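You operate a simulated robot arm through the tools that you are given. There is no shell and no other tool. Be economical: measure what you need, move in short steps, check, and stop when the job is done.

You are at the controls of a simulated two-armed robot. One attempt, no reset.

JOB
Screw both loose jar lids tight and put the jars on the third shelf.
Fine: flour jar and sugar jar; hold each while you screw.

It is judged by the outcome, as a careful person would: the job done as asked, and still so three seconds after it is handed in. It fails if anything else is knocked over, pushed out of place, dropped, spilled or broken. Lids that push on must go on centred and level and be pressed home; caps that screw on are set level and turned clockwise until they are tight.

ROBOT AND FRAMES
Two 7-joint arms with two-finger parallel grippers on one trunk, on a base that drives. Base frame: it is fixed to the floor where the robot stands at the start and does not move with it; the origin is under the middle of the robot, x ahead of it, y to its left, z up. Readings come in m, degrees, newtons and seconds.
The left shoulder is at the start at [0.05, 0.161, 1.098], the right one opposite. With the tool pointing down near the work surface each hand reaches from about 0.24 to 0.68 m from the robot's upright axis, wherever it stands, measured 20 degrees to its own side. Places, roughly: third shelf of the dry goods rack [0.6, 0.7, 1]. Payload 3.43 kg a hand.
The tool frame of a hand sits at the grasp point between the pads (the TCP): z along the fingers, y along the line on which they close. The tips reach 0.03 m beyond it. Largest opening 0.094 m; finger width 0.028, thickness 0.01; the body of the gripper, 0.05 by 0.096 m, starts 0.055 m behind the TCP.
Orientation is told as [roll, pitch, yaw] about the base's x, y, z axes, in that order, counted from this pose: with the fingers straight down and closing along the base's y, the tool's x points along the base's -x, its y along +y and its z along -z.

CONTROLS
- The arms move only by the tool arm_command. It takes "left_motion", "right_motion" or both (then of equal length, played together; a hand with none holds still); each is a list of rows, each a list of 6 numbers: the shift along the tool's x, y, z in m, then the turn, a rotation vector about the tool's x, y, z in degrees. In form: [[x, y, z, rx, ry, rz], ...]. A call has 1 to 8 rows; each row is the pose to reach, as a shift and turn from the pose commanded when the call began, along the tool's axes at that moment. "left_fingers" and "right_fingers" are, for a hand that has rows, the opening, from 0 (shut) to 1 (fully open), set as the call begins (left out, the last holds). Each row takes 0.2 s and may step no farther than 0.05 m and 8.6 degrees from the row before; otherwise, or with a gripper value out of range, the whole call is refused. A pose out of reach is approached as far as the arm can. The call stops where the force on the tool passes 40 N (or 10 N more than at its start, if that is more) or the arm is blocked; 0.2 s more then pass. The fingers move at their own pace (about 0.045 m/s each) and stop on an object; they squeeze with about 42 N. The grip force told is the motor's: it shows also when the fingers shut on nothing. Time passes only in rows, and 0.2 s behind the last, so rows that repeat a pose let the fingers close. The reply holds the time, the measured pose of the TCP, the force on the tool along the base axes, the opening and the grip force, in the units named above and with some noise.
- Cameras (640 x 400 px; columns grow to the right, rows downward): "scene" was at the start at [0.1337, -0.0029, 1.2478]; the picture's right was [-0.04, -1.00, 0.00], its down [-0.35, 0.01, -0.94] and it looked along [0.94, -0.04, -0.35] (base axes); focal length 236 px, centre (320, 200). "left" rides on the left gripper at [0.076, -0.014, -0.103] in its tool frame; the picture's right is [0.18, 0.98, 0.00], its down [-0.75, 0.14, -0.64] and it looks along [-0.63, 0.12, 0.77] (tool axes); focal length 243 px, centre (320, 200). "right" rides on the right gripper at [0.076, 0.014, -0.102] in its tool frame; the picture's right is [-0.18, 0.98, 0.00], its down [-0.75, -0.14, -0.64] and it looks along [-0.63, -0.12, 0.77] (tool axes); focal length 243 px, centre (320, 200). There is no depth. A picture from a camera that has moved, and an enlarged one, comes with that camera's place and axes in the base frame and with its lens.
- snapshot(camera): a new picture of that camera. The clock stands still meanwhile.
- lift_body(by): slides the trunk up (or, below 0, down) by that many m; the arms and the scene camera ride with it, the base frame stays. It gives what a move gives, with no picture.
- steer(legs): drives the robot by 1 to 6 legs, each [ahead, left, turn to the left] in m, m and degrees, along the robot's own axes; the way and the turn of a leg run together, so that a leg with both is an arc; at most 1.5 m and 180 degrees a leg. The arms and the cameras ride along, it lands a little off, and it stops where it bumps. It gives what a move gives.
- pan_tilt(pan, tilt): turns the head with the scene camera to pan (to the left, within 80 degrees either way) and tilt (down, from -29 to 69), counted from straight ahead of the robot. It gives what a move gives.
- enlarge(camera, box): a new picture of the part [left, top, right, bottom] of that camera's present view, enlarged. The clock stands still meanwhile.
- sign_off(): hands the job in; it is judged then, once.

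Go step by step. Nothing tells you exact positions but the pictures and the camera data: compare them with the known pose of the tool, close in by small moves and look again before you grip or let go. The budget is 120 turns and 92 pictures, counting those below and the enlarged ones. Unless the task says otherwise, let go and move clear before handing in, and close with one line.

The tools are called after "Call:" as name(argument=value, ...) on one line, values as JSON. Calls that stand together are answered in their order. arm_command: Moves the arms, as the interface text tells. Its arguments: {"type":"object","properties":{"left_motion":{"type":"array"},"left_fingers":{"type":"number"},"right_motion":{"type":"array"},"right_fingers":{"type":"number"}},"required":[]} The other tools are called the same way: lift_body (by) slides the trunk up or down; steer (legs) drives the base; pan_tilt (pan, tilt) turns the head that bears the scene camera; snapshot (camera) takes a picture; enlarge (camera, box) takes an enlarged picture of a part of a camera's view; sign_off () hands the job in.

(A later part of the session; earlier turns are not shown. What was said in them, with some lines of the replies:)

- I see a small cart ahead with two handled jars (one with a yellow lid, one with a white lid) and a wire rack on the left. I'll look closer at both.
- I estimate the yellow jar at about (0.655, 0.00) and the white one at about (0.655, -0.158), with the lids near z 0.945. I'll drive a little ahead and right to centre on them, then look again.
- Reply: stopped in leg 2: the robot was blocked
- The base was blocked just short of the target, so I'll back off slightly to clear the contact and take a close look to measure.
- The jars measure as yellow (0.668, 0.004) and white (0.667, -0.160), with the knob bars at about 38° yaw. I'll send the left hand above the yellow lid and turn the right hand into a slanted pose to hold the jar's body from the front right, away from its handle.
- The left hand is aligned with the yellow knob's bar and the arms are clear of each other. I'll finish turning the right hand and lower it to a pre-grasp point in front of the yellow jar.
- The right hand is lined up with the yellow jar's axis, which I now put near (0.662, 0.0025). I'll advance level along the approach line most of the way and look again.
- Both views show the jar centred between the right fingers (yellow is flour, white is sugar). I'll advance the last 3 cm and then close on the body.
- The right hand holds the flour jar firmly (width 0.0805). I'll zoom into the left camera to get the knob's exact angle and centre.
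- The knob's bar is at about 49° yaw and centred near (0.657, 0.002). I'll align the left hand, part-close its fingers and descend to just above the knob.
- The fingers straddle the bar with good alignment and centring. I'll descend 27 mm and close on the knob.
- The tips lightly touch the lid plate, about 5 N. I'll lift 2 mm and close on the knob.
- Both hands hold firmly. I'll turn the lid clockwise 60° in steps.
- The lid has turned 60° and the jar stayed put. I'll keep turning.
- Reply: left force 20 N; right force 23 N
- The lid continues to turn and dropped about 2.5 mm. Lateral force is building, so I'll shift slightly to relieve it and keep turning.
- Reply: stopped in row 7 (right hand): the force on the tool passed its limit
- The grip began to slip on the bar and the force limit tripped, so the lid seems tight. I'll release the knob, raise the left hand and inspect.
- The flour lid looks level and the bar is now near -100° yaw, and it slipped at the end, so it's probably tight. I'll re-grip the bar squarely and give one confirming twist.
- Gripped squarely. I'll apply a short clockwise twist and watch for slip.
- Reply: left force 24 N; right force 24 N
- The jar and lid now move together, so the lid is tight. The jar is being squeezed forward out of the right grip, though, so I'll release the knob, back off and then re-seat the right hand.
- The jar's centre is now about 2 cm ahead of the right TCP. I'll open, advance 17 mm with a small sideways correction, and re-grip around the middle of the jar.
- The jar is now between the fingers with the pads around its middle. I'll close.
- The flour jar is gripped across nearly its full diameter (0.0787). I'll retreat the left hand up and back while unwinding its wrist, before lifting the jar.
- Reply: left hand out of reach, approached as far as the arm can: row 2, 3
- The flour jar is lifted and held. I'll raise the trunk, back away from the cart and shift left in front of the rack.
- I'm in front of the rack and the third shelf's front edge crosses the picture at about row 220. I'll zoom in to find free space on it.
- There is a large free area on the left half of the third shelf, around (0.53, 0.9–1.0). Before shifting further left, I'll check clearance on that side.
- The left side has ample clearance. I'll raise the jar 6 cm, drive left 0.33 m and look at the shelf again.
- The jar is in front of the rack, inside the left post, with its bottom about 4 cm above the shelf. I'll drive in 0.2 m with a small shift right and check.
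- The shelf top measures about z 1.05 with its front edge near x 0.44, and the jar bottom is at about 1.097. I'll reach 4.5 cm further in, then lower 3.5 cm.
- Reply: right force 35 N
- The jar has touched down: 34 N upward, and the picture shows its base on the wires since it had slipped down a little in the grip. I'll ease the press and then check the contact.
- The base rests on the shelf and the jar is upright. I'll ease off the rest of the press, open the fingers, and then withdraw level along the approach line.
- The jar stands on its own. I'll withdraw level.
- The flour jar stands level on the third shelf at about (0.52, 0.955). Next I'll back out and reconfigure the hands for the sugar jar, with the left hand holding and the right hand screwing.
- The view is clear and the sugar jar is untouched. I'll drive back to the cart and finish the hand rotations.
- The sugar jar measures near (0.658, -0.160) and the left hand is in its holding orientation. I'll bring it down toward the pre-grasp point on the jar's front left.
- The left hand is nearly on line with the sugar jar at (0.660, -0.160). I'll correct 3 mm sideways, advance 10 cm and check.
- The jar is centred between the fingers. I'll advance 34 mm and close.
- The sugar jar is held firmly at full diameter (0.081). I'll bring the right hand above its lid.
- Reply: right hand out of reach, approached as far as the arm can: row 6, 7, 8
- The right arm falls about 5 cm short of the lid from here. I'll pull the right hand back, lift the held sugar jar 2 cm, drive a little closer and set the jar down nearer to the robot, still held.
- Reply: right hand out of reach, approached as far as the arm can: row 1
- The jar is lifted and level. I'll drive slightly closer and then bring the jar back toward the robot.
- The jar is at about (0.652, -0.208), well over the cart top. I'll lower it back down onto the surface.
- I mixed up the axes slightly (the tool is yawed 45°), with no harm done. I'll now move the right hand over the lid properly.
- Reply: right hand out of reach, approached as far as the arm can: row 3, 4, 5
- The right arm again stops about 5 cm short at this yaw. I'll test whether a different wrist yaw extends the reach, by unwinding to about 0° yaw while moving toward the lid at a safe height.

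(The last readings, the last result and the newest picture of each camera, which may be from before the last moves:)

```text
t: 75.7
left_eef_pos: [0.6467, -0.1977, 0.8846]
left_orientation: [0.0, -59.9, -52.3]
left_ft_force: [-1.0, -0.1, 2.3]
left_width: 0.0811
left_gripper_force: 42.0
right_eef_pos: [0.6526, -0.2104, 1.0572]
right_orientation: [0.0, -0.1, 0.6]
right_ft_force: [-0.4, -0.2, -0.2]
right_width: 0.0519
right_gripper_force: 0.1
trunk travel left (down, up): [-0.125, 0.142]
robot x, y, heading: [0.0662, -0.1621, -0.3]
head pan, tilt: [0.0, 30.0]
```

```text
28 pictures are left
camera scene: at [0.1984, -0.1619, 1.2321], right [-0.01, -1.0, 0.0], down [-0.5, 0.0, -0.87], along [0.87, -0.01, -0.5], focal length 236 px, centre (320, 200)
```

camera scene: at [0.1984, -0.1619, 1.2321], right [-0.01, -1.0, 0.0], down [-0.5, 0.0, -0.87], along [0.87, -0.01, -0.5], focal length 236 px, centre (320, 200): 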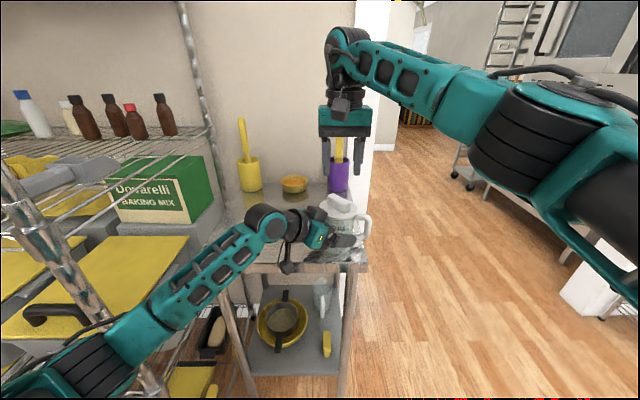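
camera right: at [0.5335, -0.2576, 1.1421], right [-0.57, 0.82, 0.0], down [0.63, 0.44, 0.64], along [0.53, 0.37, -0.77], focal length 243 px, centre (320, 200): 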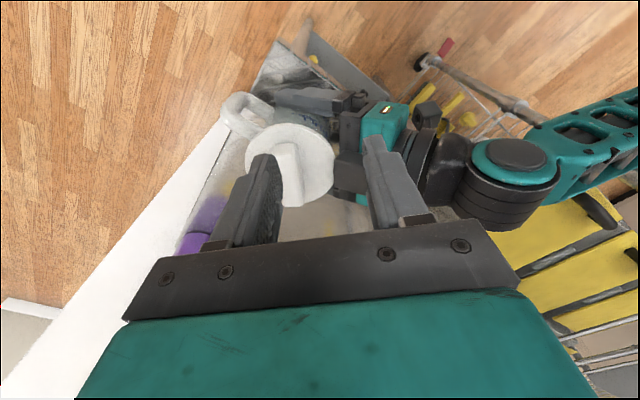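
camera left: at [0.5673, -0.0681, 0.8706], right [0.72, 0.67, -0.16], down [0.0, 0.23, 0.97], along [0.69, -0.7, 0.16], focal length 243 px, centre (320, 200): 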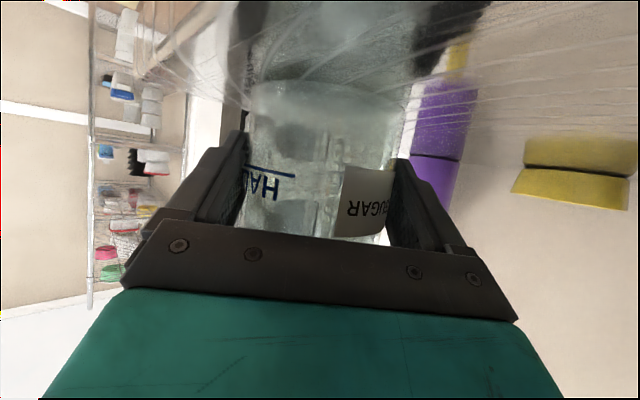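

At 0° yaw the reach is fine, so only positive yaws are limited. I'll grip the bar across its ends instead: rotate to about -41° yaw, open fully and check.

Call:
arm_command(right_motion=[[0, 0, 0, 0, 0, 8.4], [0, 0, 0, 0, 0, 16.8], [0, 0, 0, 0, 0, 25.2], [0, 0, 0, 0, 0, 33.6], [0, 0, 0, 0, 0, 41.5]], right_fingers=1)

Call:
enlarge(camera="right", box=[220, 40, 420, 180])

```text
t: 76.9
left_eef_pos: [0.6466, -0.1978, 0.8851]
left_orientation: [0.1, -59.8, -52.4]
left_ft_force: [-1.5, -0.1, 2.8]
left_width: 0.0809
left_gripper_force: 42.0
right_eef_pos: [0.6519, -0.2115, 1.0587]
right_orientation: [0.1, 0.1, -41.1]
right_ft_force: [-0.2, -0.5, 0.0]
right_width: 0.0943
right_gripper_force: 0.1
trunk travel left (down, up): [-0.125, 0.142]
robot x, y, heading: [0.0668, -0.1626, -0.2]
head pan, tilt: [0.0, 30.0]
```

```text
2.86 times, centred on (320, 110) of right
camera zoom: at [0.6034, -0.1502, 1.1598], right [0.78, 0.62, 0.0], down [0.48, -0.6, 0.64], along [0.4, -0.5, -0.77], focal length 693 px, centre (320, 457)
```

zoom: 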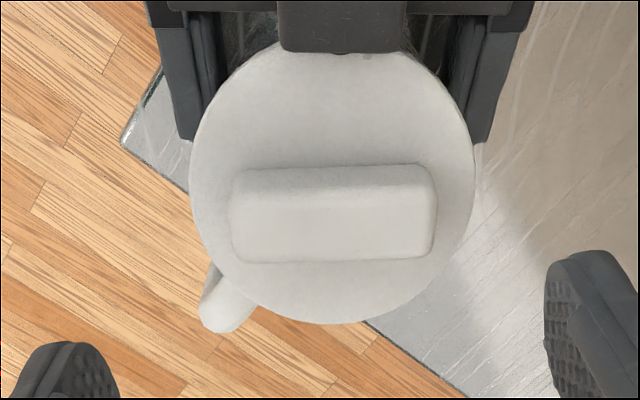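

The bar's ends are square to the fingers within about 8°. I'll correct the yaw and centre, descend onto the lid and close on the bar's ends.

Call:
arm_command(right_motion=[[0.0023, 0.004, 0.02, 0, 0, 8.3], [0.0023, 0.004, 0.05, 0, 0, 8.3], [0.0023, 0.004, 0.07, 0, 0, 8.3], [0.0023, 0.004, 0.0795, 0, 0, 8.3]])

Call:
snapshot(camera="right")

```text
t: 77.9
left_eef_pos: [0.6478, -0.1971, 0.8859]
left_orientation: [-0.1, -59.9, -52.2]
left_ft_force: [-1.5, -1.5, 2.3]
left_width: 0.0806
left_gripper_force: 41.8
right_eef_pos: [0.6531, -0.2076, 0.977]
right_orientation: [0.1, -0.1, -49.4]
right_ft_force: [-0.2, -0.3, -0.6]
right_width: 0.0939
right_gripper_force: 0.1
trunk travel left (down, up): [-0.125, 0.142]
robot x, y, heading: [0.0699, -0.1602, -0.5]
head pan, tilt: [0.0, 30.0]
```

```text
26 pictures are left
camera right: at [0.614, -0.1414, 1.079], right [0.86, 0.5, 0.0], down [0.38, -0.66, 0.64], along [0.32, -0.55, -0.77], focal length 243 px, centre (320, 200)
```

right: 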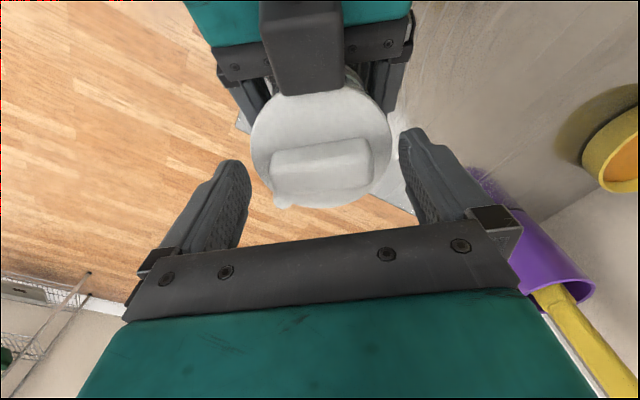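

The fingers straddle the bar's ends. I'll close and make a short 45° clockwise turn, which keeps the fingers clear of the left hand's housing.

Call:
arm_command(right_motion=[[0, 0, 0, 0, 0, 0], [0, 0, 0, 0, 0, 0], [0, 0, 0, 0, 0, 0]], right_fingers=0)

Call:
arm_command(right_motion=[[0, 0, 0, 0, 0, 7.5], [0, 0, 0, 0, 0, 15], [0, 0, 0, 0, 0, 22.5], [0, 0, 0, 0, 0, 30], [0, 0, 0, 0, 0, 37.5], [0, 0, 0, 0, 0, 45]])

Call:
enlarge(camera="scene", box=[260, 130, 400, 230])

```text
t: 78.7
left_eef_pos: [0.6467, -0.1987, 0.8852]
left_orientation: [0.0, -59.9, -52.3]
left_ft_force: [-4.9, -0.7, 4.1]
left_width: 0.0806
left_gripper_force: 42.0
right_eef_pos: [0.6529, -0.2062, 0.9775]
right_orientation: [0.2, 0.0, -49.1]
right_ft_force: [6.2, 4.0, -1.1]
right_width: 0.0578
right_gripper_force: 31.8
trunk travel left (down, up): [-0.125, 0.142]
robot x, y, heading: [0.0643, -0.1661, -0.5]
head pan, tilt: [0.0, 30.0]
```

```text
t: 80.1
left_eef_pos: [0.6481, -0.1967, 0.8848]
left_orientation: [-0.1, -59.9, -52.2]
left_ft_force: [-9.0, 1.8, 4.8]
left_width: 0.0806
left_gripper_force: 42.1
right_eef_pos: [0.6529, -0.2059, 0.9777]
right_orientation: [-0.1, 0.0, -94.4]
right_ft_force: [7.7, -1.5, -6.0]
right_width: 0.0577
right_gripper_force: 43.1
trunk travel left (down, up): [-0.125, 0.142]
robot x, y, heading: [0.0667, -0.1619, -0.4]
head pan, tilt: [0.0, 30.0]
```

```text
4.00 times, centred on (330, 180) of scene
camera zoom: at [0.1988, -0.162, 1.232], right [-0.01, -1.0, 0.0], down [-0.5, 0.0, -0.87], along [0.87, -0.01, -0.5], focal length 944 px, centre (280, 280)
```

zoom: 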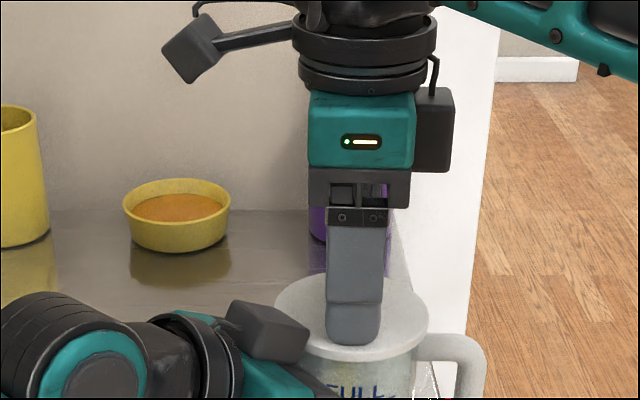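

That turned freely. I'll release, rise, and rotate the wrist back about 90° to grip the bar's sides for the long turn.

Call:
arm_command(right_motion=[[0, 0, 0, 0, 0, 0], [0, 0, 0, 0, 0, 0], [0, 0, -0.03, 0, 0, 0], [0, 0, -0.06, 0, 0, -8.5], [0, 0, -0.06, 0, 0, -17], [0, 0, -0.06, 0, 0, -25.5], [0, 0, -0.06, 0, 0, -34], [0, 0, -0.06, 0, 0, -42.5]], right_fingers=0.85)

Call:
arm_command(right_motion=[[0, 0, 0, 0, 0, -8.5], [0, 0, 0, 0, 0, -17], [0, 0, 0, 0, 0, -25.5], [0, 0, 0, 0, 0, -34], [0, 0, 0, 0, 0, -42.5], [0, 0, 0, 0, 0, -47.5]], right_fingers=0.55)

Call:
enlarge(camera="right", box=[220, 40, 420, 180])

```text
t: 81.9
left_eef_pos: [0.6473, -0.1972, 0.8857]
left_orientation: [-0.1, -59.9, -52.3]
left_ft_force: [1.2, 2.0, 1.7]
left_width: 0.0809
left_gripper_force: 41.6
right_eef_pos: [0.6518, -0.2064, 1.0385]
right_orientation: [0.0, -0.1, -51.5]
right_ft_force: [-0.9, 0.3, -0.1]
right_width: 0.0798
right_gripper_force: 0.1
trunk travel left (down, up): [-0.125, 0.142]
robot x, y, heading: [0.0633, -0.1641, -0.5]
head pan, tilt: [0.0, 30.0]
```

```text
t: 83.3
left_eef_pos: [0.6476, -0.1977, 0.8852]
left_orientation: [-0.2, -59.9, -52.3]
left_ft_force: [-0.7, 1.6, 1.4]
left_width: 0.0809
left_gripper_force: 41.5
right_eef_pos: [0.6514, -0.2065, 1.0389]
right_orientation: [0.1, 0.0, -4.1]
right_ft_force: [-0.2, 0.7, 0.0]
right_width: 0.0517
right_gripper_force: 0.1
trunk travel left (down, up): [-0.125, 0.142]
robot x, y, heading: [0.0692, -0.1595, -0.2]
head pan, tilt: [0.0, 30.0]
```

```text
2.86 times, centred on (320, 110) of right
camera zoom: at [0.5775, -0.1869, 1.1401], right [0.25, 0.97, 0.0], down [0.74, -0.19, 0.64], along [0.62, -0.16, -0.77], focal length 693 px, centre (320, 457)
```

zoom: 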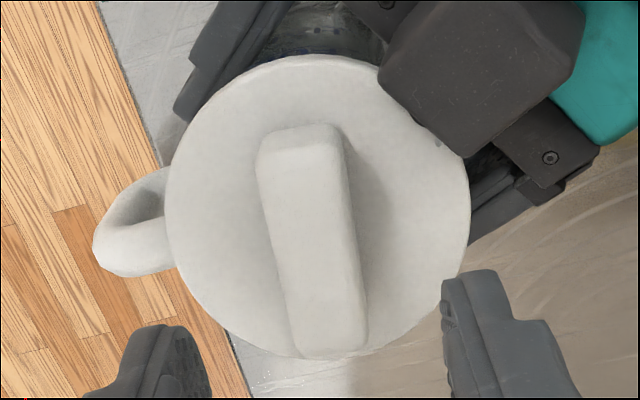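

The bar is aligned with the fingers now. I'll descend and close on its sides.

Call:
arm_command(right_motion=[[0.001, -0.002, 0.03, 0, 0, 0], [0.001, -0.002, 0.055, 0, 0, 0], [0.001, -0.002, 0.0615, 0, 0, 0]])

Call:
arm_command(right_motion=[[0, 0, 0, 0, 0, 0], [0, 0, 0, 0, 0, 0], [0, 0, 0, 0, 0, 0]], right_fingers=0)

Call:
arm_command(right_motion=[[0, 0, 0, 0, 0, 7.5], [0, 0, 0, 0, 0, 15], [0, 0, 0, 0, 0, 22.5], [0, 0, 0, 0, 0, 30], [0, 0, 0, 0, 0, 37.5], [0, 0, 0, 0, 0, 45], [0, 0, 0, 0, 0, 52.5]])

```text
t: 84.1
left_eef_pos: [0.648, -0.1978, 0.8865]
left_orientation: [-0.1, -59.9, -52.4]
left_ft_force: [-0.2, -0.1, 0.6]
left_width: 0.0806
left_gripper_force: 42.9
right_eef_pos: [0.6513, -0.21, 0.9771]
right_orientation: [0.1, 0.0, -4.1]
right_ft_force: [-0.7, -0.3, -0.1]
right_width: 0.0516
right_gripper_force: 0.0
trunk travel left (down, up): [-0.125, 0.142]
robot x, y, heading: [0.0681, -0.161, -0.3]
head pan, tilt: [0.0, 30.0]
```

```text
t: 84.9
left_eef_pos: [0.647, -0.1985, 0.8852]
left_orientation: [-0.1, -59.9, -52.4]
left_ft_force: [-1.2, -9.5, 0.5]
left_width: 0.0808
left_gripper_force: 41.7
right_eef_pos: [0.6492, -0.209, 0.9769]
right_orientation: [0.1, 0.0, -4.0]
right_ft_force: [1.8, 11.1, -0.8]
right_width: 0.0207
right_gripper_force: 35.8
trunk travel left (down, up): [-0.125, 0.142]
robot x, y, heading: [0.0695, -0.1611, -0.2]
head pan, tilt: [0.0, 30.0]
```

```text
t: 86.5
left_eef_pos: [0.6459, -0.1986, 0.8856]
left_orientation: [-0.1, -59.9, -52.3]
left_ft_force: [-3.7, -20.5, -0.5]
left_width: 0.0807
left_gripper_force: 41.5
right_eef_pos: [0.6508, -0.2061, 0.9759]
right_orientation: [0.1, 0.3, -56.7]
right_ft_force: [4.4, 20.1, -0.2]
right_width: 0.0202
right_gripper_force: 42.1
trunk travel left (down, up): [-0.125, 0.142]
robot x, y, heading: [0.0663, -0.1622, -0.6]
head pan, tilt: [0.0, 30.0]
```

97° turned so far with no slip, but side force is 20 N, so I'll shift 3 mm to relieve it and turn on until it tightens.

Call:
arm_command(right_motion=[[0.0025, 0.0016, 0, 0, 0, 5], [0.0025, 0.0016, 0, 0, 0, 10], [0.0025, 0.0016, 0, 0, 0, 15], [0.0025, 0.0016, 0, 0, 0, 20], [0.0025, 0.0016, 0, 0, 0, 25], [0.0025, 0.0016, 0, 0, 0, 30], [0.0025, 0.0016, 0, 0, 0, 35]])

Call:
enlarge(camera="scene", box=[260, 130, 400, 230])

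```text
t: 88.1
left_eef_pos: [0.6473, -0.1982, 0.8854]
left_orientation: [-0.1, -59.8, -52.5]
left_ft_force: [-15.0, -5.8, 1.6]
left_width: 0.0811
left_gripper_force: 41.2
right_eef_pos: [0.6511, -0.204, 0.9777]
right_orientation: [0.0, 0.0, -91.7]
right_ft_force: [14.8, 4.8, -3.2]
right_width: 0.0209
right_gripper_force: 41.6
trunk travel left (down, up): [-0.125, 0.142]
robot x, y, heading: [0.0667, -0.1621, -0.6]
head pan, tilt: [0.0, 30.0]
```

```text
4.00 times, centred on (330, 180) of scene
camera zoom: at [0.1987, -0.1621, 1.2321], right [-0.01, -1.0, 0.0], down [-0.5, 0.0, -0.87], along [0.87, -0.01, -0.5], focal length 944 px, centre (280, 280)
```

zoom: 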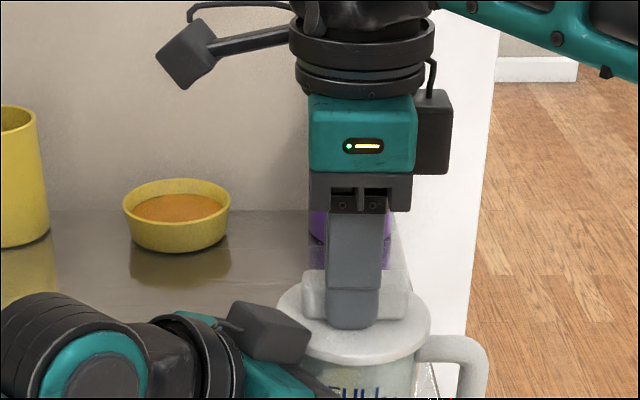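

132° turned. I'll go another 24°, relieving the side force, and watch for the tightening slip.

Call:
arm_command(right_motion=[[0.0007, 0.002, 0, 0, 0, 4], [0.0007, 0.002, 0, 0, 0, 8], [0.0007, 0.002, 0, 0, 0, 12], [0.0007, 0.002, 0, 0, 0, 16], [0.0007, 0.002, 0, 0, 0, 20], [0.0007, 0.002, 0, 0, 0, 24]])

Call:
enlarge(camera="scene", box=[260, 130, 400, 230])

```text
t: 89.5
left_eef_pos: [0.6455, -0.1994, 0.8843]
left_orientation: [0.1, -59.8, -52.8]
left_ft_force: [-29.6, 5.2, 0.7]
left_width: 0.0802
left_gripper_force: 42.3
right_eef_pos: [0.6529, -0.2068, 0.9777]
right_orientation: [0.4, 0.0, -115.8]
right_ft_force: [29.1, -5.9, 0.7]
right_width: 0.027
right_gripper_force: 42.3
trunk travel left (down, up): [-0.125, 0.142]
robot x, y, heading: [0.0675, -0.1616, -0.2]
head pan, tilt: [0.0, 30.0]
```

```text
4.00 times, centred on (330, 180) of scene
camera zoom: at [0.1986, -0.1621, 1.2321], right [-0.01, -1.0, 0.0], down [-0.5, 0.0, -0.87], along [0.87, -0.01, -0.5], focal length 944 px, centre (280, 280)
```

zoom: 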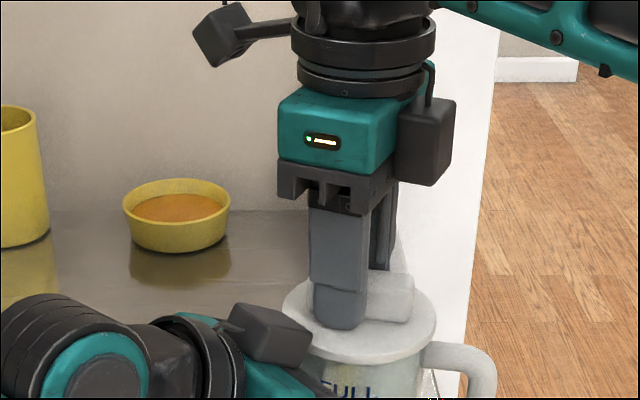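

The same tightening signature as the flour lid appears: the fingers spread to 0.027 as the grip slipped on a stopped bar. I'll release and retreat the right hand while unwinding its wrist.

Call:
arm_command(right_motion=[[0, 0, 0, 0, 0, 0], [0, 0, 0, 0, 0, 0], [0, 0, -0.03, 0, 0, 0], [0, 0, -0.07, 0, 0, -8.5], [-0.045, -0.015, -0.08, 0, 0, -17], [-0.09, -0.031, -0.08, 0, 0, -25.5], [-0.135, -0.047, -0.08, 0, 0, -34], [-0.18, -0.062, -0.08, 0, 0, -42.5]], right_fingers=0.6)

Call:
arm_command(right_motion=[[0, 0, 0, 0, 0, -8.5], [0, 0, 0, 0, 0, -17], [0, 0, 0, 0, 0, -25.5], [0, 0, 0, 0, 0, -34], [0, 0, 0, 0, 0, -42.5], [0, 0, 0, 0, 0, -51], [0, 0, 0, 0, 0, -59.5], [0, 0, 0, 0, 0, -68]])

Call:
snapshot(camera="left")

Call:
enlarge(camera="scene", box=[220, 120, 420, 250])

```text
t: 91.3
left_eef_pos: [0.6482, -0.1969, 0.8843]
left_orientation: [-0.1, -59.8, -52.3]
left_ft_force: [0.0, -0.2, -3.2]
left_width: 0.0793
left_gripper_force: 42.2
right_eef_pos: [0.5173, -0.3362, 1.0565]
right_orientation: [0.0, 0.0, -73.2]
right_ft_force: [-0.5, -0.6, -0.3]
right_width: 0.0563
right_gripper_force: 0.1
trunk travel left (down, up): [-0.125, 0.142]
robot x, y, heading: [0.0682, -0.1603, -0.4]
head pan, tilt: [0.0, 30.0]
```

```text
t: 93.1
left_eef_pos: [0.6471, -0.1971, 0.8857]
left_orientation: [-0.1, -59.9, -52.2]
left_ft_force: [-0.5, 0.2, -4.5]
left_width: 0.0793
left_gripper_force: 42.1
right_eef_pos: [0.5188, -0.3397, 1.0563]
right_orientation: [0.0, -0.1, -5.0]
right_ft_force: [-0.2, -0.2, 0.0]
right_width: 0.0562
right_gripper_force: 0.1
trunk travel left (down, up): [-0.125, 0.142]
robot x, y, heading: [0.0697, -0.162, -0.4]
head pan, tilt: [0.0, 30.0]
```

```text
21 pictures are left
camera left: at [0.5589, -0.1065, 0.87], right [0.72, 0.67, -0.16], down [0.0, 0.23, 0.97], along [0.69, -0.7, 0.16], focal length 243 px, centre (320, 200)
```

left: 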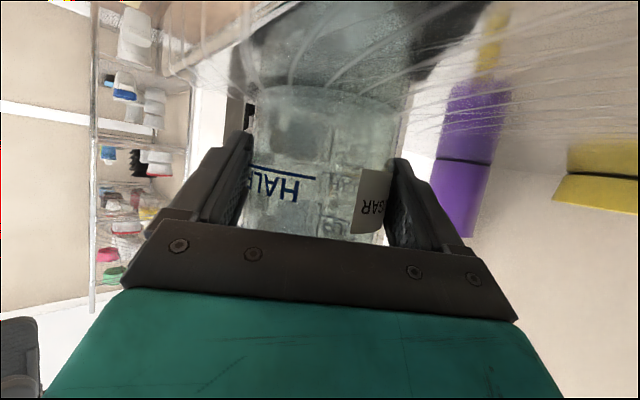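

```text
3.08 times, centred on (320, 185) of scene
camera zoom: at [0.199, -0.162, 1.232], right [-0.01, -1.0, 0.0], down [-0.5, 0.0, -0.87], along [0.87, -0.01, -0.5], focal length 726 px, centre (320, 246)
```

zoom: 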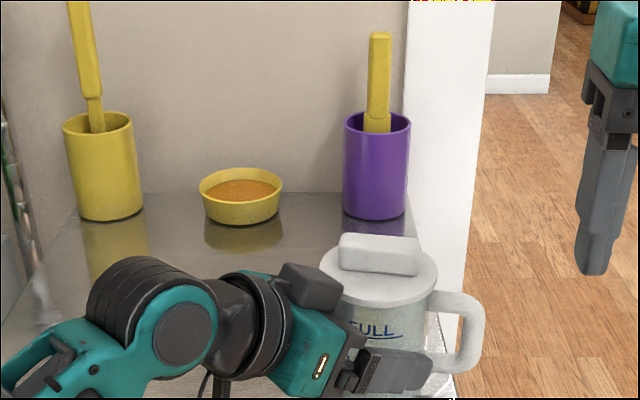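

The sugar lid is on, level and tight, and the left hand still holds the jar. I'll lift it clear, raise the trunk and back away.

Call:
arm_command(left_motion=[[-0.0087, 0, -0.005, 0, 0, 0], [-0.0173, 0, -0.01, 0, 0, 0], [-0.0346, 0, -0.02, 0, 0, 0], [-0.052, 0, -0.03, 0, 0, 0], [-0.0693, 0, -0.04, 0, 0, 0], [-0.0866, 0, -0.05, 0, 0, 0]])

Call:
lift_body(by=0.12)

Call:
enlarge(camera="scene", box=[220, 120, 420, 250])

```text
t: 94.5
left_eef_pos: [0.6476, -0.1988, 0.9852]
left_orientation: [-0.1, -59.7, -52.4]
left_ft_force: [0.1, 0.5, -3.3]
left_width: 0.0795
left_gripper_force: 41.7
right_eef_pos: [0.5189, -0.3393, 1.0571]
right_orientation: [0.0, 0.0, -5.1]
right_ft_force: [-0.4, 0.5, -0.1]
right_width: 0.0565
right_gripper_force: 0.0
trunk travel left (down, up): [-0.125, 0.142]
robot x, y, heading: [0.0708, -0.1614, -0.2]
head pan, tilt: [0.0, 30.0]
```

```text
t: 96.0
left_eef_pos: [0.6486, -0.1986, 1.1057]
left_orientation: [-0.1, -59.8, -52.3]
left_ft_force: [-0.7, -0.1, -3.7]
left_width: 0.0792
left_gripper_force: 41.8
right_eef_pos: [0.519, -0.3398, 1.1765]
right_orientation: [0.0, 0.0, -5.1]
right_ft_force: [0.6, 0.5, 0.1]
right_width: 0.0564
right_gripper_force: 0.1
trunk travel left (down, up): [-0.245, 0.022]
robot x, y, heading: [0.064, -0.1643, -0.4]
head pan, tilt: [0.0, 30.0]
```

```text
3.08 times, centred on (320, 185) of scene
camera zoom: at [0.1993, -0.1621, 1.3519], right [-0.01, -1.0, 0.0], down [-0.5, 0.0, -0.87], along [0.87, -0.01, -0.5], focal length 726 px, centre (320, 246)
```

zoom: 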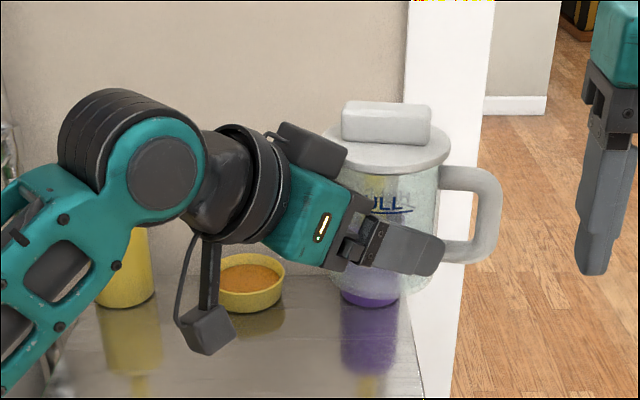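

The jar is held steady. I'll back off, drive left in front of the rack, and then rotate the hand to face straight in.

Call:
steer(legs=[[-0.4, 0, 0], [0, 0.96, 0.4]])

Call:
arm_command(left_motion=[[-0.01, 0.01, -0.005, -6.5, 0, -3.7], [-0.02, 0.02, -0.01, -13, 0, -7.5], [-0.03, 0.03, -0.015, -19.5, 0, -11.2], [-0.035, 0.035, -0.02, -26, 0, -15], [-0.035, 0.035, -0.02, -32.5, 0, -18.7], [-0.035, 0.035, -0.02, -39, 0, -22.5]])

Call:
pan_tilt(pan=10, tilt=25)

Call:
snapshot(camera="scene")

```text
t: 102.8
left_eef_pos: [0.2721, 0.7133, 1.1058]
left_orientation: [-0.2, -59.8, -52.6]
left_ft_force: [-0.1, 0.4, -2.8]
left_width: 0.0792
left_gripper_force: 41.5
right_eef_pos: [0.142, 0.5719, 1.1773]
right_orientation: [0.0, -0.1, -5.6]
right_ft_force: [0.1, 0.0, -0.3]
right_width: 0.0563
right_gripper_force: 0.0
trunk travel left (down, up): [-0.245, 0.022]
robot x, y, heading: [-0.3112, 0.752, -0.5]
head pan, tilt: [0.0, 30.0]
```

```text
t: 104.2
left_eef_pos: [0.3017, 0.7331, 1.1453]
left_orientation: [0.2, -59.9, -7.8]
left_ft_force: [-0.1, -0.3, -4.5]
left_width: 0.079
left_gripper_force: 42.0
right_eef_pos: [0.1418, 0.572, 1.178]
right_orientation: [0.0, 0.0, -5.6]
right_ft_force: [0.6, -0.4, -0.2]
right_width: 0.0564
right_gripper_force: 0.0
trunk travel left (down, up): [-0.245, 0.022]
robot x, y, heading: [-0.3047, 0.7535, -0.8]
head pan, tilt: [0.0, 30.0]
```

```text
t: 104.9
left_eef_pos: [0.3007, 0.7336, 1.1446]
left_orientation: [0.2, -59.8, -7.9]
left_ft_force: [0.3, -0.5, -3.3]
left_width: 0.0791
left_gripper_force: 41.8
right_eef_pos: [0.1408, 0.5725, 1.1765]
right_orientation: [-0.1, 0.0, -5.6]
right_ft_force: [0.6, 0.1, 0.7]
right_width: 0.0564
right_gripper_force: 0.1
trunk travel left (down, up): [-0.245, 0.022]
robot x, y, heading: [-0.3082, 0.7514, -0.8]
head pan, tilt: [10.0, 25.0]
```

```text
18 pictures are left
camera scene: at [-0.1769, 0.7681, 1.36], right [0.16, -0.99, 0.0], down [-0.42, -0.07, -0.91], along [0.89, 0.15, -0.42], focal length 236 px, centre (320, 200)
```

scene: 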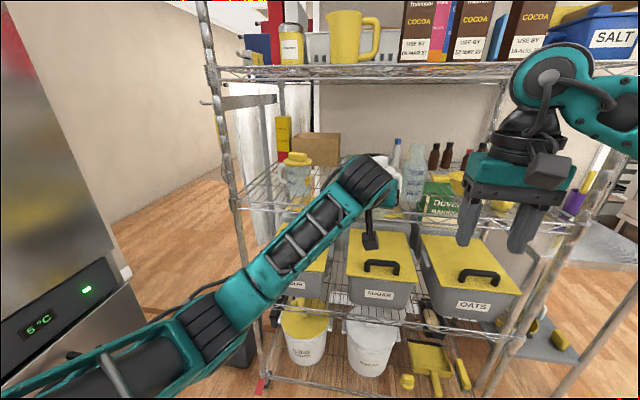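

The flour jar is visible on the shelf. I'll shift left 0.11 m so the sugar jar lines up with the gap beside it, and zoom in to measure the gap.

Call:
steer(legs=[[0, 0.11, 0.8]])

Call:
enlarge(camera="scene", box=[240, 110, 440, 240])

Call:
snapshot(camera="left")

```text
t: 106.1
left_eef_pos: [0.3009, 0.8506, 1.1455]
left_orientation: [0.1, -59.8, -7.1]
left_ft_force: [-0.1, 0.6, -4.4]
left_width: 0.0791
left_gripper_force: 42.3
right_eef_pos: [0.1443, 0.6881, 1.1773]
right_orientation: [0.1, 0.0, -5.0]
right_ft_force: [0.4, 1.1, 0.7]
right_width: 0.0567
right_gripper_force: 0.1
trunk travel left (down, up): [-0.245, 0.022]
robot x, y, heading: [-0.3095, 0.8637, -0.2]
head pan, tilt: [10.0, 25.0]
```

```text
3.08 times, centred on (340, 175) of scene
camera zoom: at [-0.1763, 0.8804, 1.36], right [0.17, -0.99, 0.0], down [-0.42, -0.07, -0.91], along [0.89, 0.16, -0.42], focal length 726 px, centre (258, 277)
```

zoom: 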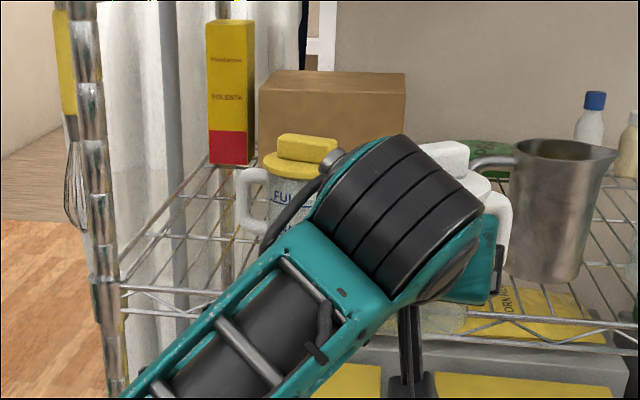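

```text
16 pictures are left
camera left: at [0.1737, 0.8518, 1.1305], right [0.03, 0.99, -0.16], down [-0.16, 0.16, 0.97], along [0.99, 0.0, 0.16], focal length 243 px, centre (320, 200)
```

left: 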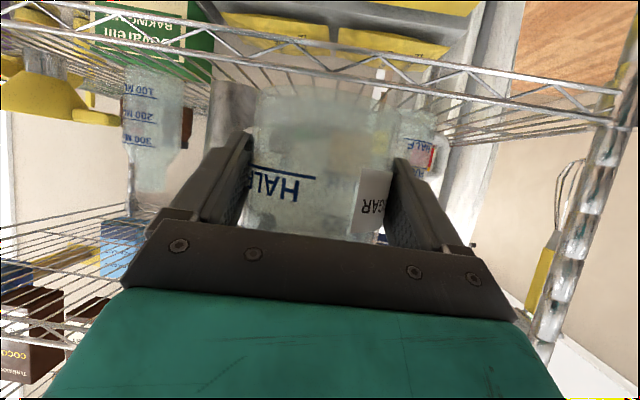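

The gap is between the flour lid's edge (y about 0.91) and the pitcher's handle (y about 0.795, x about 0.54). To keep the sugar handle clear of the pitcher I'll turn the hand back 25° and then drive in to place the jar at about (0.487, 0.848).

Call:
arm_command(left_motion=[[0, 0, 0, 7.2, 0, 4.2], [0, 0, 0, 14.4, 0, 8.3], [0, 0, 0, 21.6, 0, 12.5], [0, 0, 0, 21.6, 0, 12.5]])

Call:
steer(legs=[[0.13, 0, 0.2]])

Call:
pan_tilt(pan=-15, tilt=28)

Call:
enlarge(camera="scene", box=[160, 80, 400, 240])

Call:
snapshot(camera="left")

```text
t: 107.1
left_eef_pos: [0.3029, 0.8506, 1.145]
left_orientation: [0.1, -59.9, -32.3]
left_ft_force: [-0.5, -0.4, -3.2]
left_width: 0.0791
left_gripper_force: 42.2
right_eef_pos: [0.1449, 0.6866, 1.1766]
right_orientation: [0.0, 0.1, -5.0]
right_ft_force: [0.2, 0.0, 0.3]
right_width: 0.0564
right_gripper_force: 0.0
trunk travel left (down, up): [-0.245, 0.022]
robot x, y, heading: [-0.3087, 0.8587, 0.0]
head pan, tilt: [10.0, 25.0]
```

```text
t: 108.4
left_eef_pos: [0.432, 0.8527, 1.1439]
left_orientation: [0.0, -59.8, -31.9]
left_ft_force: [0.3, -0.1, -4.4]
left_width: 0.0791
left_gripper_force: 41.3
right_eef_pos: [0.2745, 0.6882, 1.1769]
right_orientation: [0.0, 0.1, -4.8]
right_ft_force: [0.3, -0.3, 0.8]
right_width: 0.0565
right_gripper_force: 0.0
trunk travel left (down, up): [-0.245, 0.022]
robot x, y, heading: [-0.1784, 0.8637, 0.1]
head pan, tilt: [10.0, 25.0]
```

```text
t: 109.3
left_eef_pos: [0.4313, 0.8525, 1.144]
left_orientation: [0.1, -59.8, -31.9]
left_ft_force: [0.2, -0.6, -4.5]
left_width: 0.0791
left_gripper_force: 42.4
right_eef_pos: [0.2739, 0.6888, 1.1763]
right_orientation: [0.0, 0.0, -4.8]
right_ft_force: [0.5, 0.1, -0.2]
right_width: 0.0564
right_gripper_force: 0.0
trunk travel left (down, up): [-0.245, 0.022]
robot x, y, heading: [-0.1845, 0.8615, 0.2]
head pan, tilt: [-15.0, 28.0]
```

```text
2.50 times, centred on (280, 160) of scene
camera zoom: at [-0.0493, 0.8404, 1.3552], right [-0.26, -0.97, 0.0], down [-0.45, 0.12, -0.88], along [0.85, -0.23, -0.47], focal length 590 px, centre (420, 300)
```

zoom: 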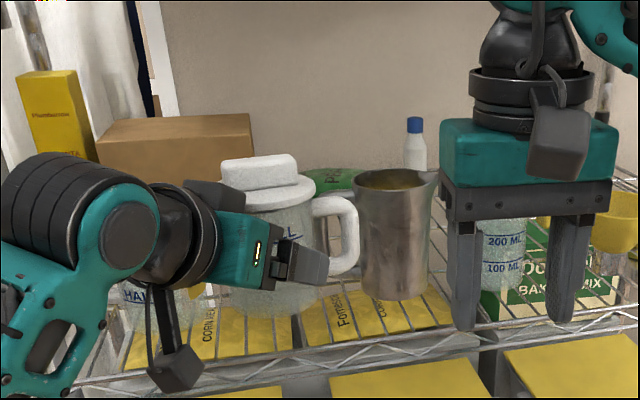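

```text
14 pictures are left
camera left: at [0.3161, 0.9065, 1.1298], right [0.44, 0.88, -0.16], down [-0.07, 0.21, 0.97], along [0.9, -0.42, 0.16], focal length 243 px, centre (320, 200)
```

left: 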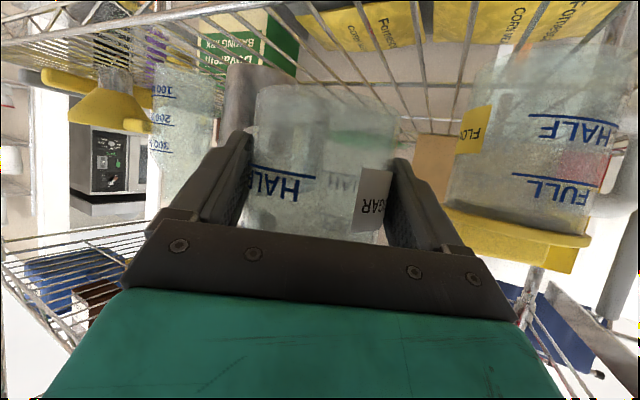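

The gaps on both sides look adequate. I'll reach in 4.4 cm and lower most of the way, then look.

Call:
arm_command(left_motion=[[-0.009, 0.0129, 0.0155, 0, 0, 0], [-0.0179, 0.0258, 0.031, 0, 0, 0], [-0.0049, 0.0258, 0.0385, 0, 0, 0], [0.0038, 0.0258, 0.0435, 0, 0, 0], [0.0107, 0.0258, 0.0475, 0, 0, 0]])

Call:
enlarge(camera="scene", box=[160, 80, 400, 240])

Call:
snapshot(camera="left")

```text
t: 110.5
left_eef_pos: [0.4755, 0.8552, 1.1103]
left_orientation: [0.2, -59.9, -31.8]
left_ft_force: [-0.5, 0.8, -3.8]
left_width: 0.079
left_gripper_force: 42.2
right_eef_pos: [0.274, 0.6892, 1.1765]
right_orientation: [0.0, -0.1, -4.8]
right_ft_force: [-0.2, 0.1, 0.0]
right_width: 0.0562
right_gripper_force: 0.0
trunk travel left (down, up): [-0.245, 0.022]
robot x, y, heading: [-0.1784, 0.8674, 0.1]
head pan, tilt: [-15.0, 28.0]
```

```text
2.50 times, centred on (280, 160) of scene
camera zoom: at [-0.0493, 0.8403, 1.3552], right [-0.26, -0.97, 0.0], down [-0.45, 0.12, -0.88], along [0.85, -0.23, -0.47], focal length 590 px, centre (420, 300)
```

zoom: 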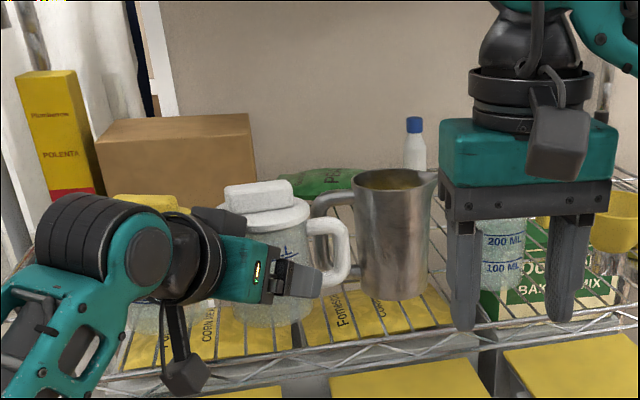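

```text
12 pictures are left
camera left: at [0.3601, 0.9096, 1.0956], right [0.44, 0.88, -0.16], down [-0.07, 0.21, 0.97], along [0.9, -0.42, 0.16], focal length 243 px, centre (320, 200)
```

left: 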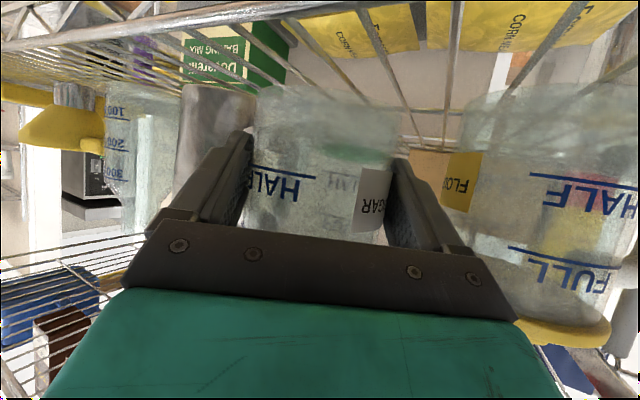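

No contact yet and both gaps are holding. I'll lower in small steps until touch.

Call:
arm_command(left_motion=[[0.0026, 0, 0.0015, 0, 0, 0], [0.0052, 0, 0.003, 0, 0, 0], [0.0078, 0, 0.0045, 0, 0, 0], [0.0095, 0, 0.0055, 0, 0, 0]])

```text
t: 111.5
left_eef_pos: [0.4744, 0.8552, 1.1013]
left_orientation: [0.1, -59.8, -31.8]
left_ft_force: [-0.5, -0.4, -3.8]
left_width: 0.0793
left_gripper_force: 41.6
right_eef_pos: [0.2746, 0.6889, 1.1762]
right_orientation: [0.0, 0.1, -4.7]
right_ft_force: [-1.2, 0.0, -0.1]
right_width: 0.0567
right_gripper_force: 0.0
trunk travel left (down, up): [-0.245, 0.022]
robot x, y, heading: [-0.1808, 0.863, 0.2]
head pan, tilt: [-15.0, 28.0]
```

Call:
arm_command(left_motion=[[0.0017, 0, 0.001, 0, 0, 0], [0.0035, 0, 0.002, 0, 0, 0], [0.0052, 0, 0.003, 0, 0, 0], [0.0069, 0, 0.004, 0, 0, 0]])

```text
t: 112.5
left_eef_pos: [0.4753, 0.8562, 1.0942]
left_orientation: [0.2, -60.0, -32.0]
left_ft_force: [0.5, 1.2, 2.0]
left_width: 0.0792
left_gripper_force: 42.1
right_eef_pos: [0.2739, 0.6887, 1.1772]
right_orientation: [0.0, 0.0, -4.8]
right_ft_force: [-0.2, 0.4, 0.4]
right_width: 0.0564
right_gripper_force: 0.2
trunk travel left (down, up): [-0.245, 0.022]
robot x, y, heading: [-0.1795, 0.8622, 0.3]
head pan, tilt: [-15.0, 28.0]
```

The force swung from -3.8 N to +2 N, so the jar has touched the shelf. I'll look before letting go.

Call:
enlarge(camera="scene", box=[200, 120, 340, 220])

```text
4.00 times, centred on (270, 170) of scene
camera zoom: at [-0.0499, 0.8405, 1.3554], right [-0.26, -0.97, 0.0], down [-0.45, 0.12, -0.88], along [0.85, -0.23, -0.47], focal length 944 px, centre (520, 320)
```

zoom: 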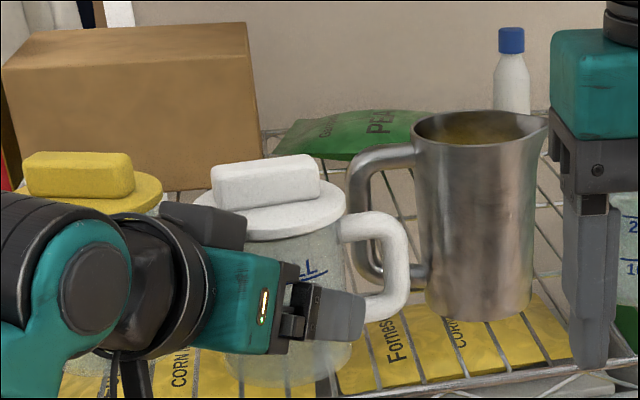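

The jar stands on the wires behind the front rail, clear of the pitcher. I'll open the fingers and then withdraw level.

Call:
arm_command(left_motion=[[0, 0, 0, 0, 0, 0], [0, 0, 0, 0, 0, 0], [0, 0, 0, 0, 0, 0]], left_fingers=1)

Call:
snapshot(camera="left")

```text
t: 113.3
left_eef_pos: [0.4753, 0.8557, 1.094]
left_orientation: [0.2, -59.9, -32.0]
left_ft_force: [1.1, -0.5, -0.8]
left_width: 0.0938
left_gripper_force: 0.0
right_eef_pos: [0.2751, 0.6888, 1.1782]
right_orientation: [0.0, -0.1, -4.8]
right_ft_force: [-0.4, 0.3, -0.2]
right_width: 0.0565
right_gripper_force: 0.1
trunk travel left (down, up): [-0.245, 0.022]
robot x, y, heading: [-0.1781, 0.8618, 0.1]
head pan, tilt: [-15.0, 28.0]
```

```text
10 pictures are left
camera left: at [0.36, 0.9095, 1.0782], right [0.44, 0.88, -0.16], down [-0.08, 0.21, 0.97], along [0.89, -0.42, 0.16], focal length 243 px, centre (320, 200)
```

left: 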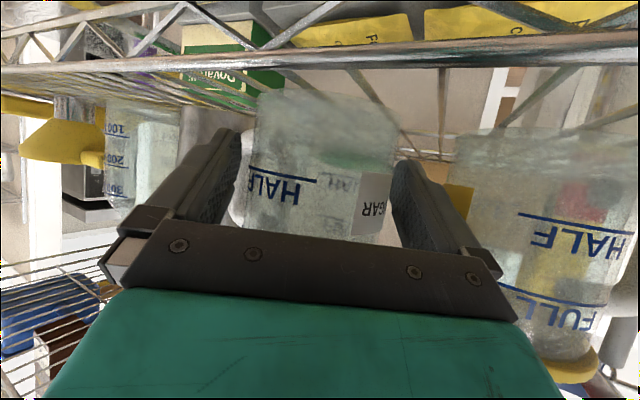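

Both jars stand free. I'll withdraw the left hand along its approach line.

Call:
arm_command(left_motion=[[0.005, 0, -0.0087, 0, 0, 0], [0.0125, 0, -0.0217, 0, 0, 0], [0.025, 0, -0.0433, 0, 0, 0], [0.04, 0, -0.0693, 0, 0, 0], [0.055, 0, -0.0953, 0, 0, 0], [0.07, 0, -0.121, 0, 0, 0]])

Call:
steer(legs=[[-0.25, 0, 0]])

Call:
pan_tilt(pan=0, tilt=22)

Call:
snapshot(camera="scene")

```text
t: 114.7
left_eef_pos: [0.3529, 0.9291, 1.0924]
left_orientation: [0.2, -59.8, -31.9]
left_ft_force: [0.1, -0.1, 0.0]
left_width: 0.094
left_gripper_force: 0.0
right_eef_pos: [0.2744, 0.6891, 1.1777]
right_orientation: [0.1, 0.1, -4.8]
right_ft_force: [-0.2, -0.1, 0.2]
right_width: 0.0565
right_gripper_force: 0.1
trunk travel left (down, up): [-0.245, 0.022]
robot x, y, heading: [-0.1786, 0.8604, 0.4]
head pan, tilt: [-15.0, 28.0]
```

```text
t: 116.5
left_eef_pos: [0.1019, 0.9271, 1.0935]
left_orientation: [0.1, -59.8, -32.0]
left_ft_force: [0.0, 0.8, 0.2]
left_width: 0.0939
left_gripper_force: 0.0
right_eef_pos: [0.0205, 0.6871, 1.1774]
right_orientation: [0.0, 0.0, -4.9]
right_ft_force: [-0.9, -0.5, -1.3]
right_width: 0.0565
right_gripper_force: 0.0
trunk travel left (down, up): [-0.245, 0.022]
robot x, y, heading: [-0.4292, 0.8631, -0.1]
head pan, tilt: [-15.0, 28.0]
```

```text
t: 117.3
left_eef_pos: [0.1021, 0.9274, 1.0926]
left_orientation: [0.2, -59.8, -32.1]
left_ft_force: [0.0, 0.2, 0.1]
left_width: 0.0942
left_gripper_force: 0.1
right_eef_pos: [0.0213, 0.6878, 1.1774]
right_orientation: [0.0, 0.1, -5.0]
right_ft_force: [0.4, -0.3, -0.2]
right_width: 0.0563
right_gripper_force: 0.1
trunk travel left (down, up): [-0.245, 0.022]
robot x, y, heading: [-0.4292, 0.8613, -0.1]
head pan, tilt: [0.0, 22.0]
```

```text
9 pictures are left
camera scene: at [-0.2979, 0.8635, 1.3649], right [0.0, -1.0, 0.0], down [-0.37, 0.0, -0.93], along [0.93, 0.0, -0.37], focal length 236 px, centre (320, 200)
```

scene: 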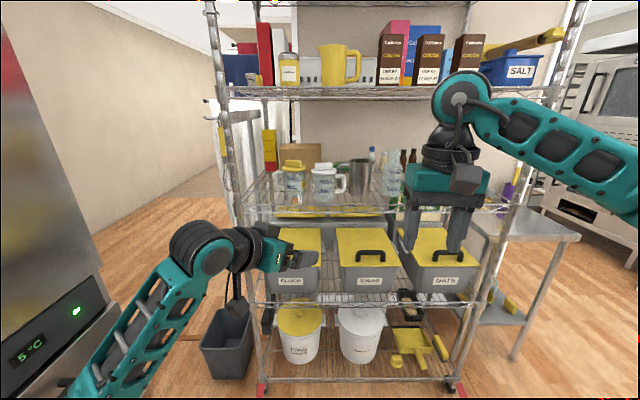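

Both jars stand on the third shelf. One close look to confirm they are upright and the lids sit level.

Call:
enlarge(camera="scene", box=[250, 140, 410, 230])

```text
4.00 times, centred on (330, 185) of scene
camera zoom: at [-0.2979, 0.8635, 1.3649], right [0.0, -1.0, 0.0], down [-0.37, 0.0, -0.93], along [0.93, 0.0, -0.37], focal length 944 px, centre (280, 260)
```

zoom: 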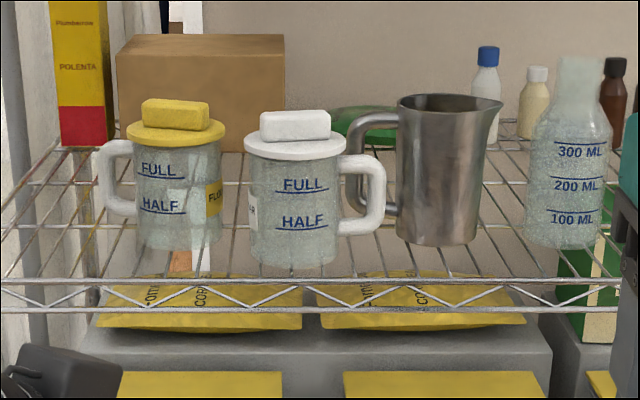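

Both jars are upright on the third shelf with level lids, the neighbouring items look undisturbed and the hands are clear. I'm handing in.

Call:
sign_off()

```text
The job is handed in.
```

The flour and sugar lids were screwed clockwise until they stopped turning, with each jar held throughout, and both jars now stand upright on the third shelf.
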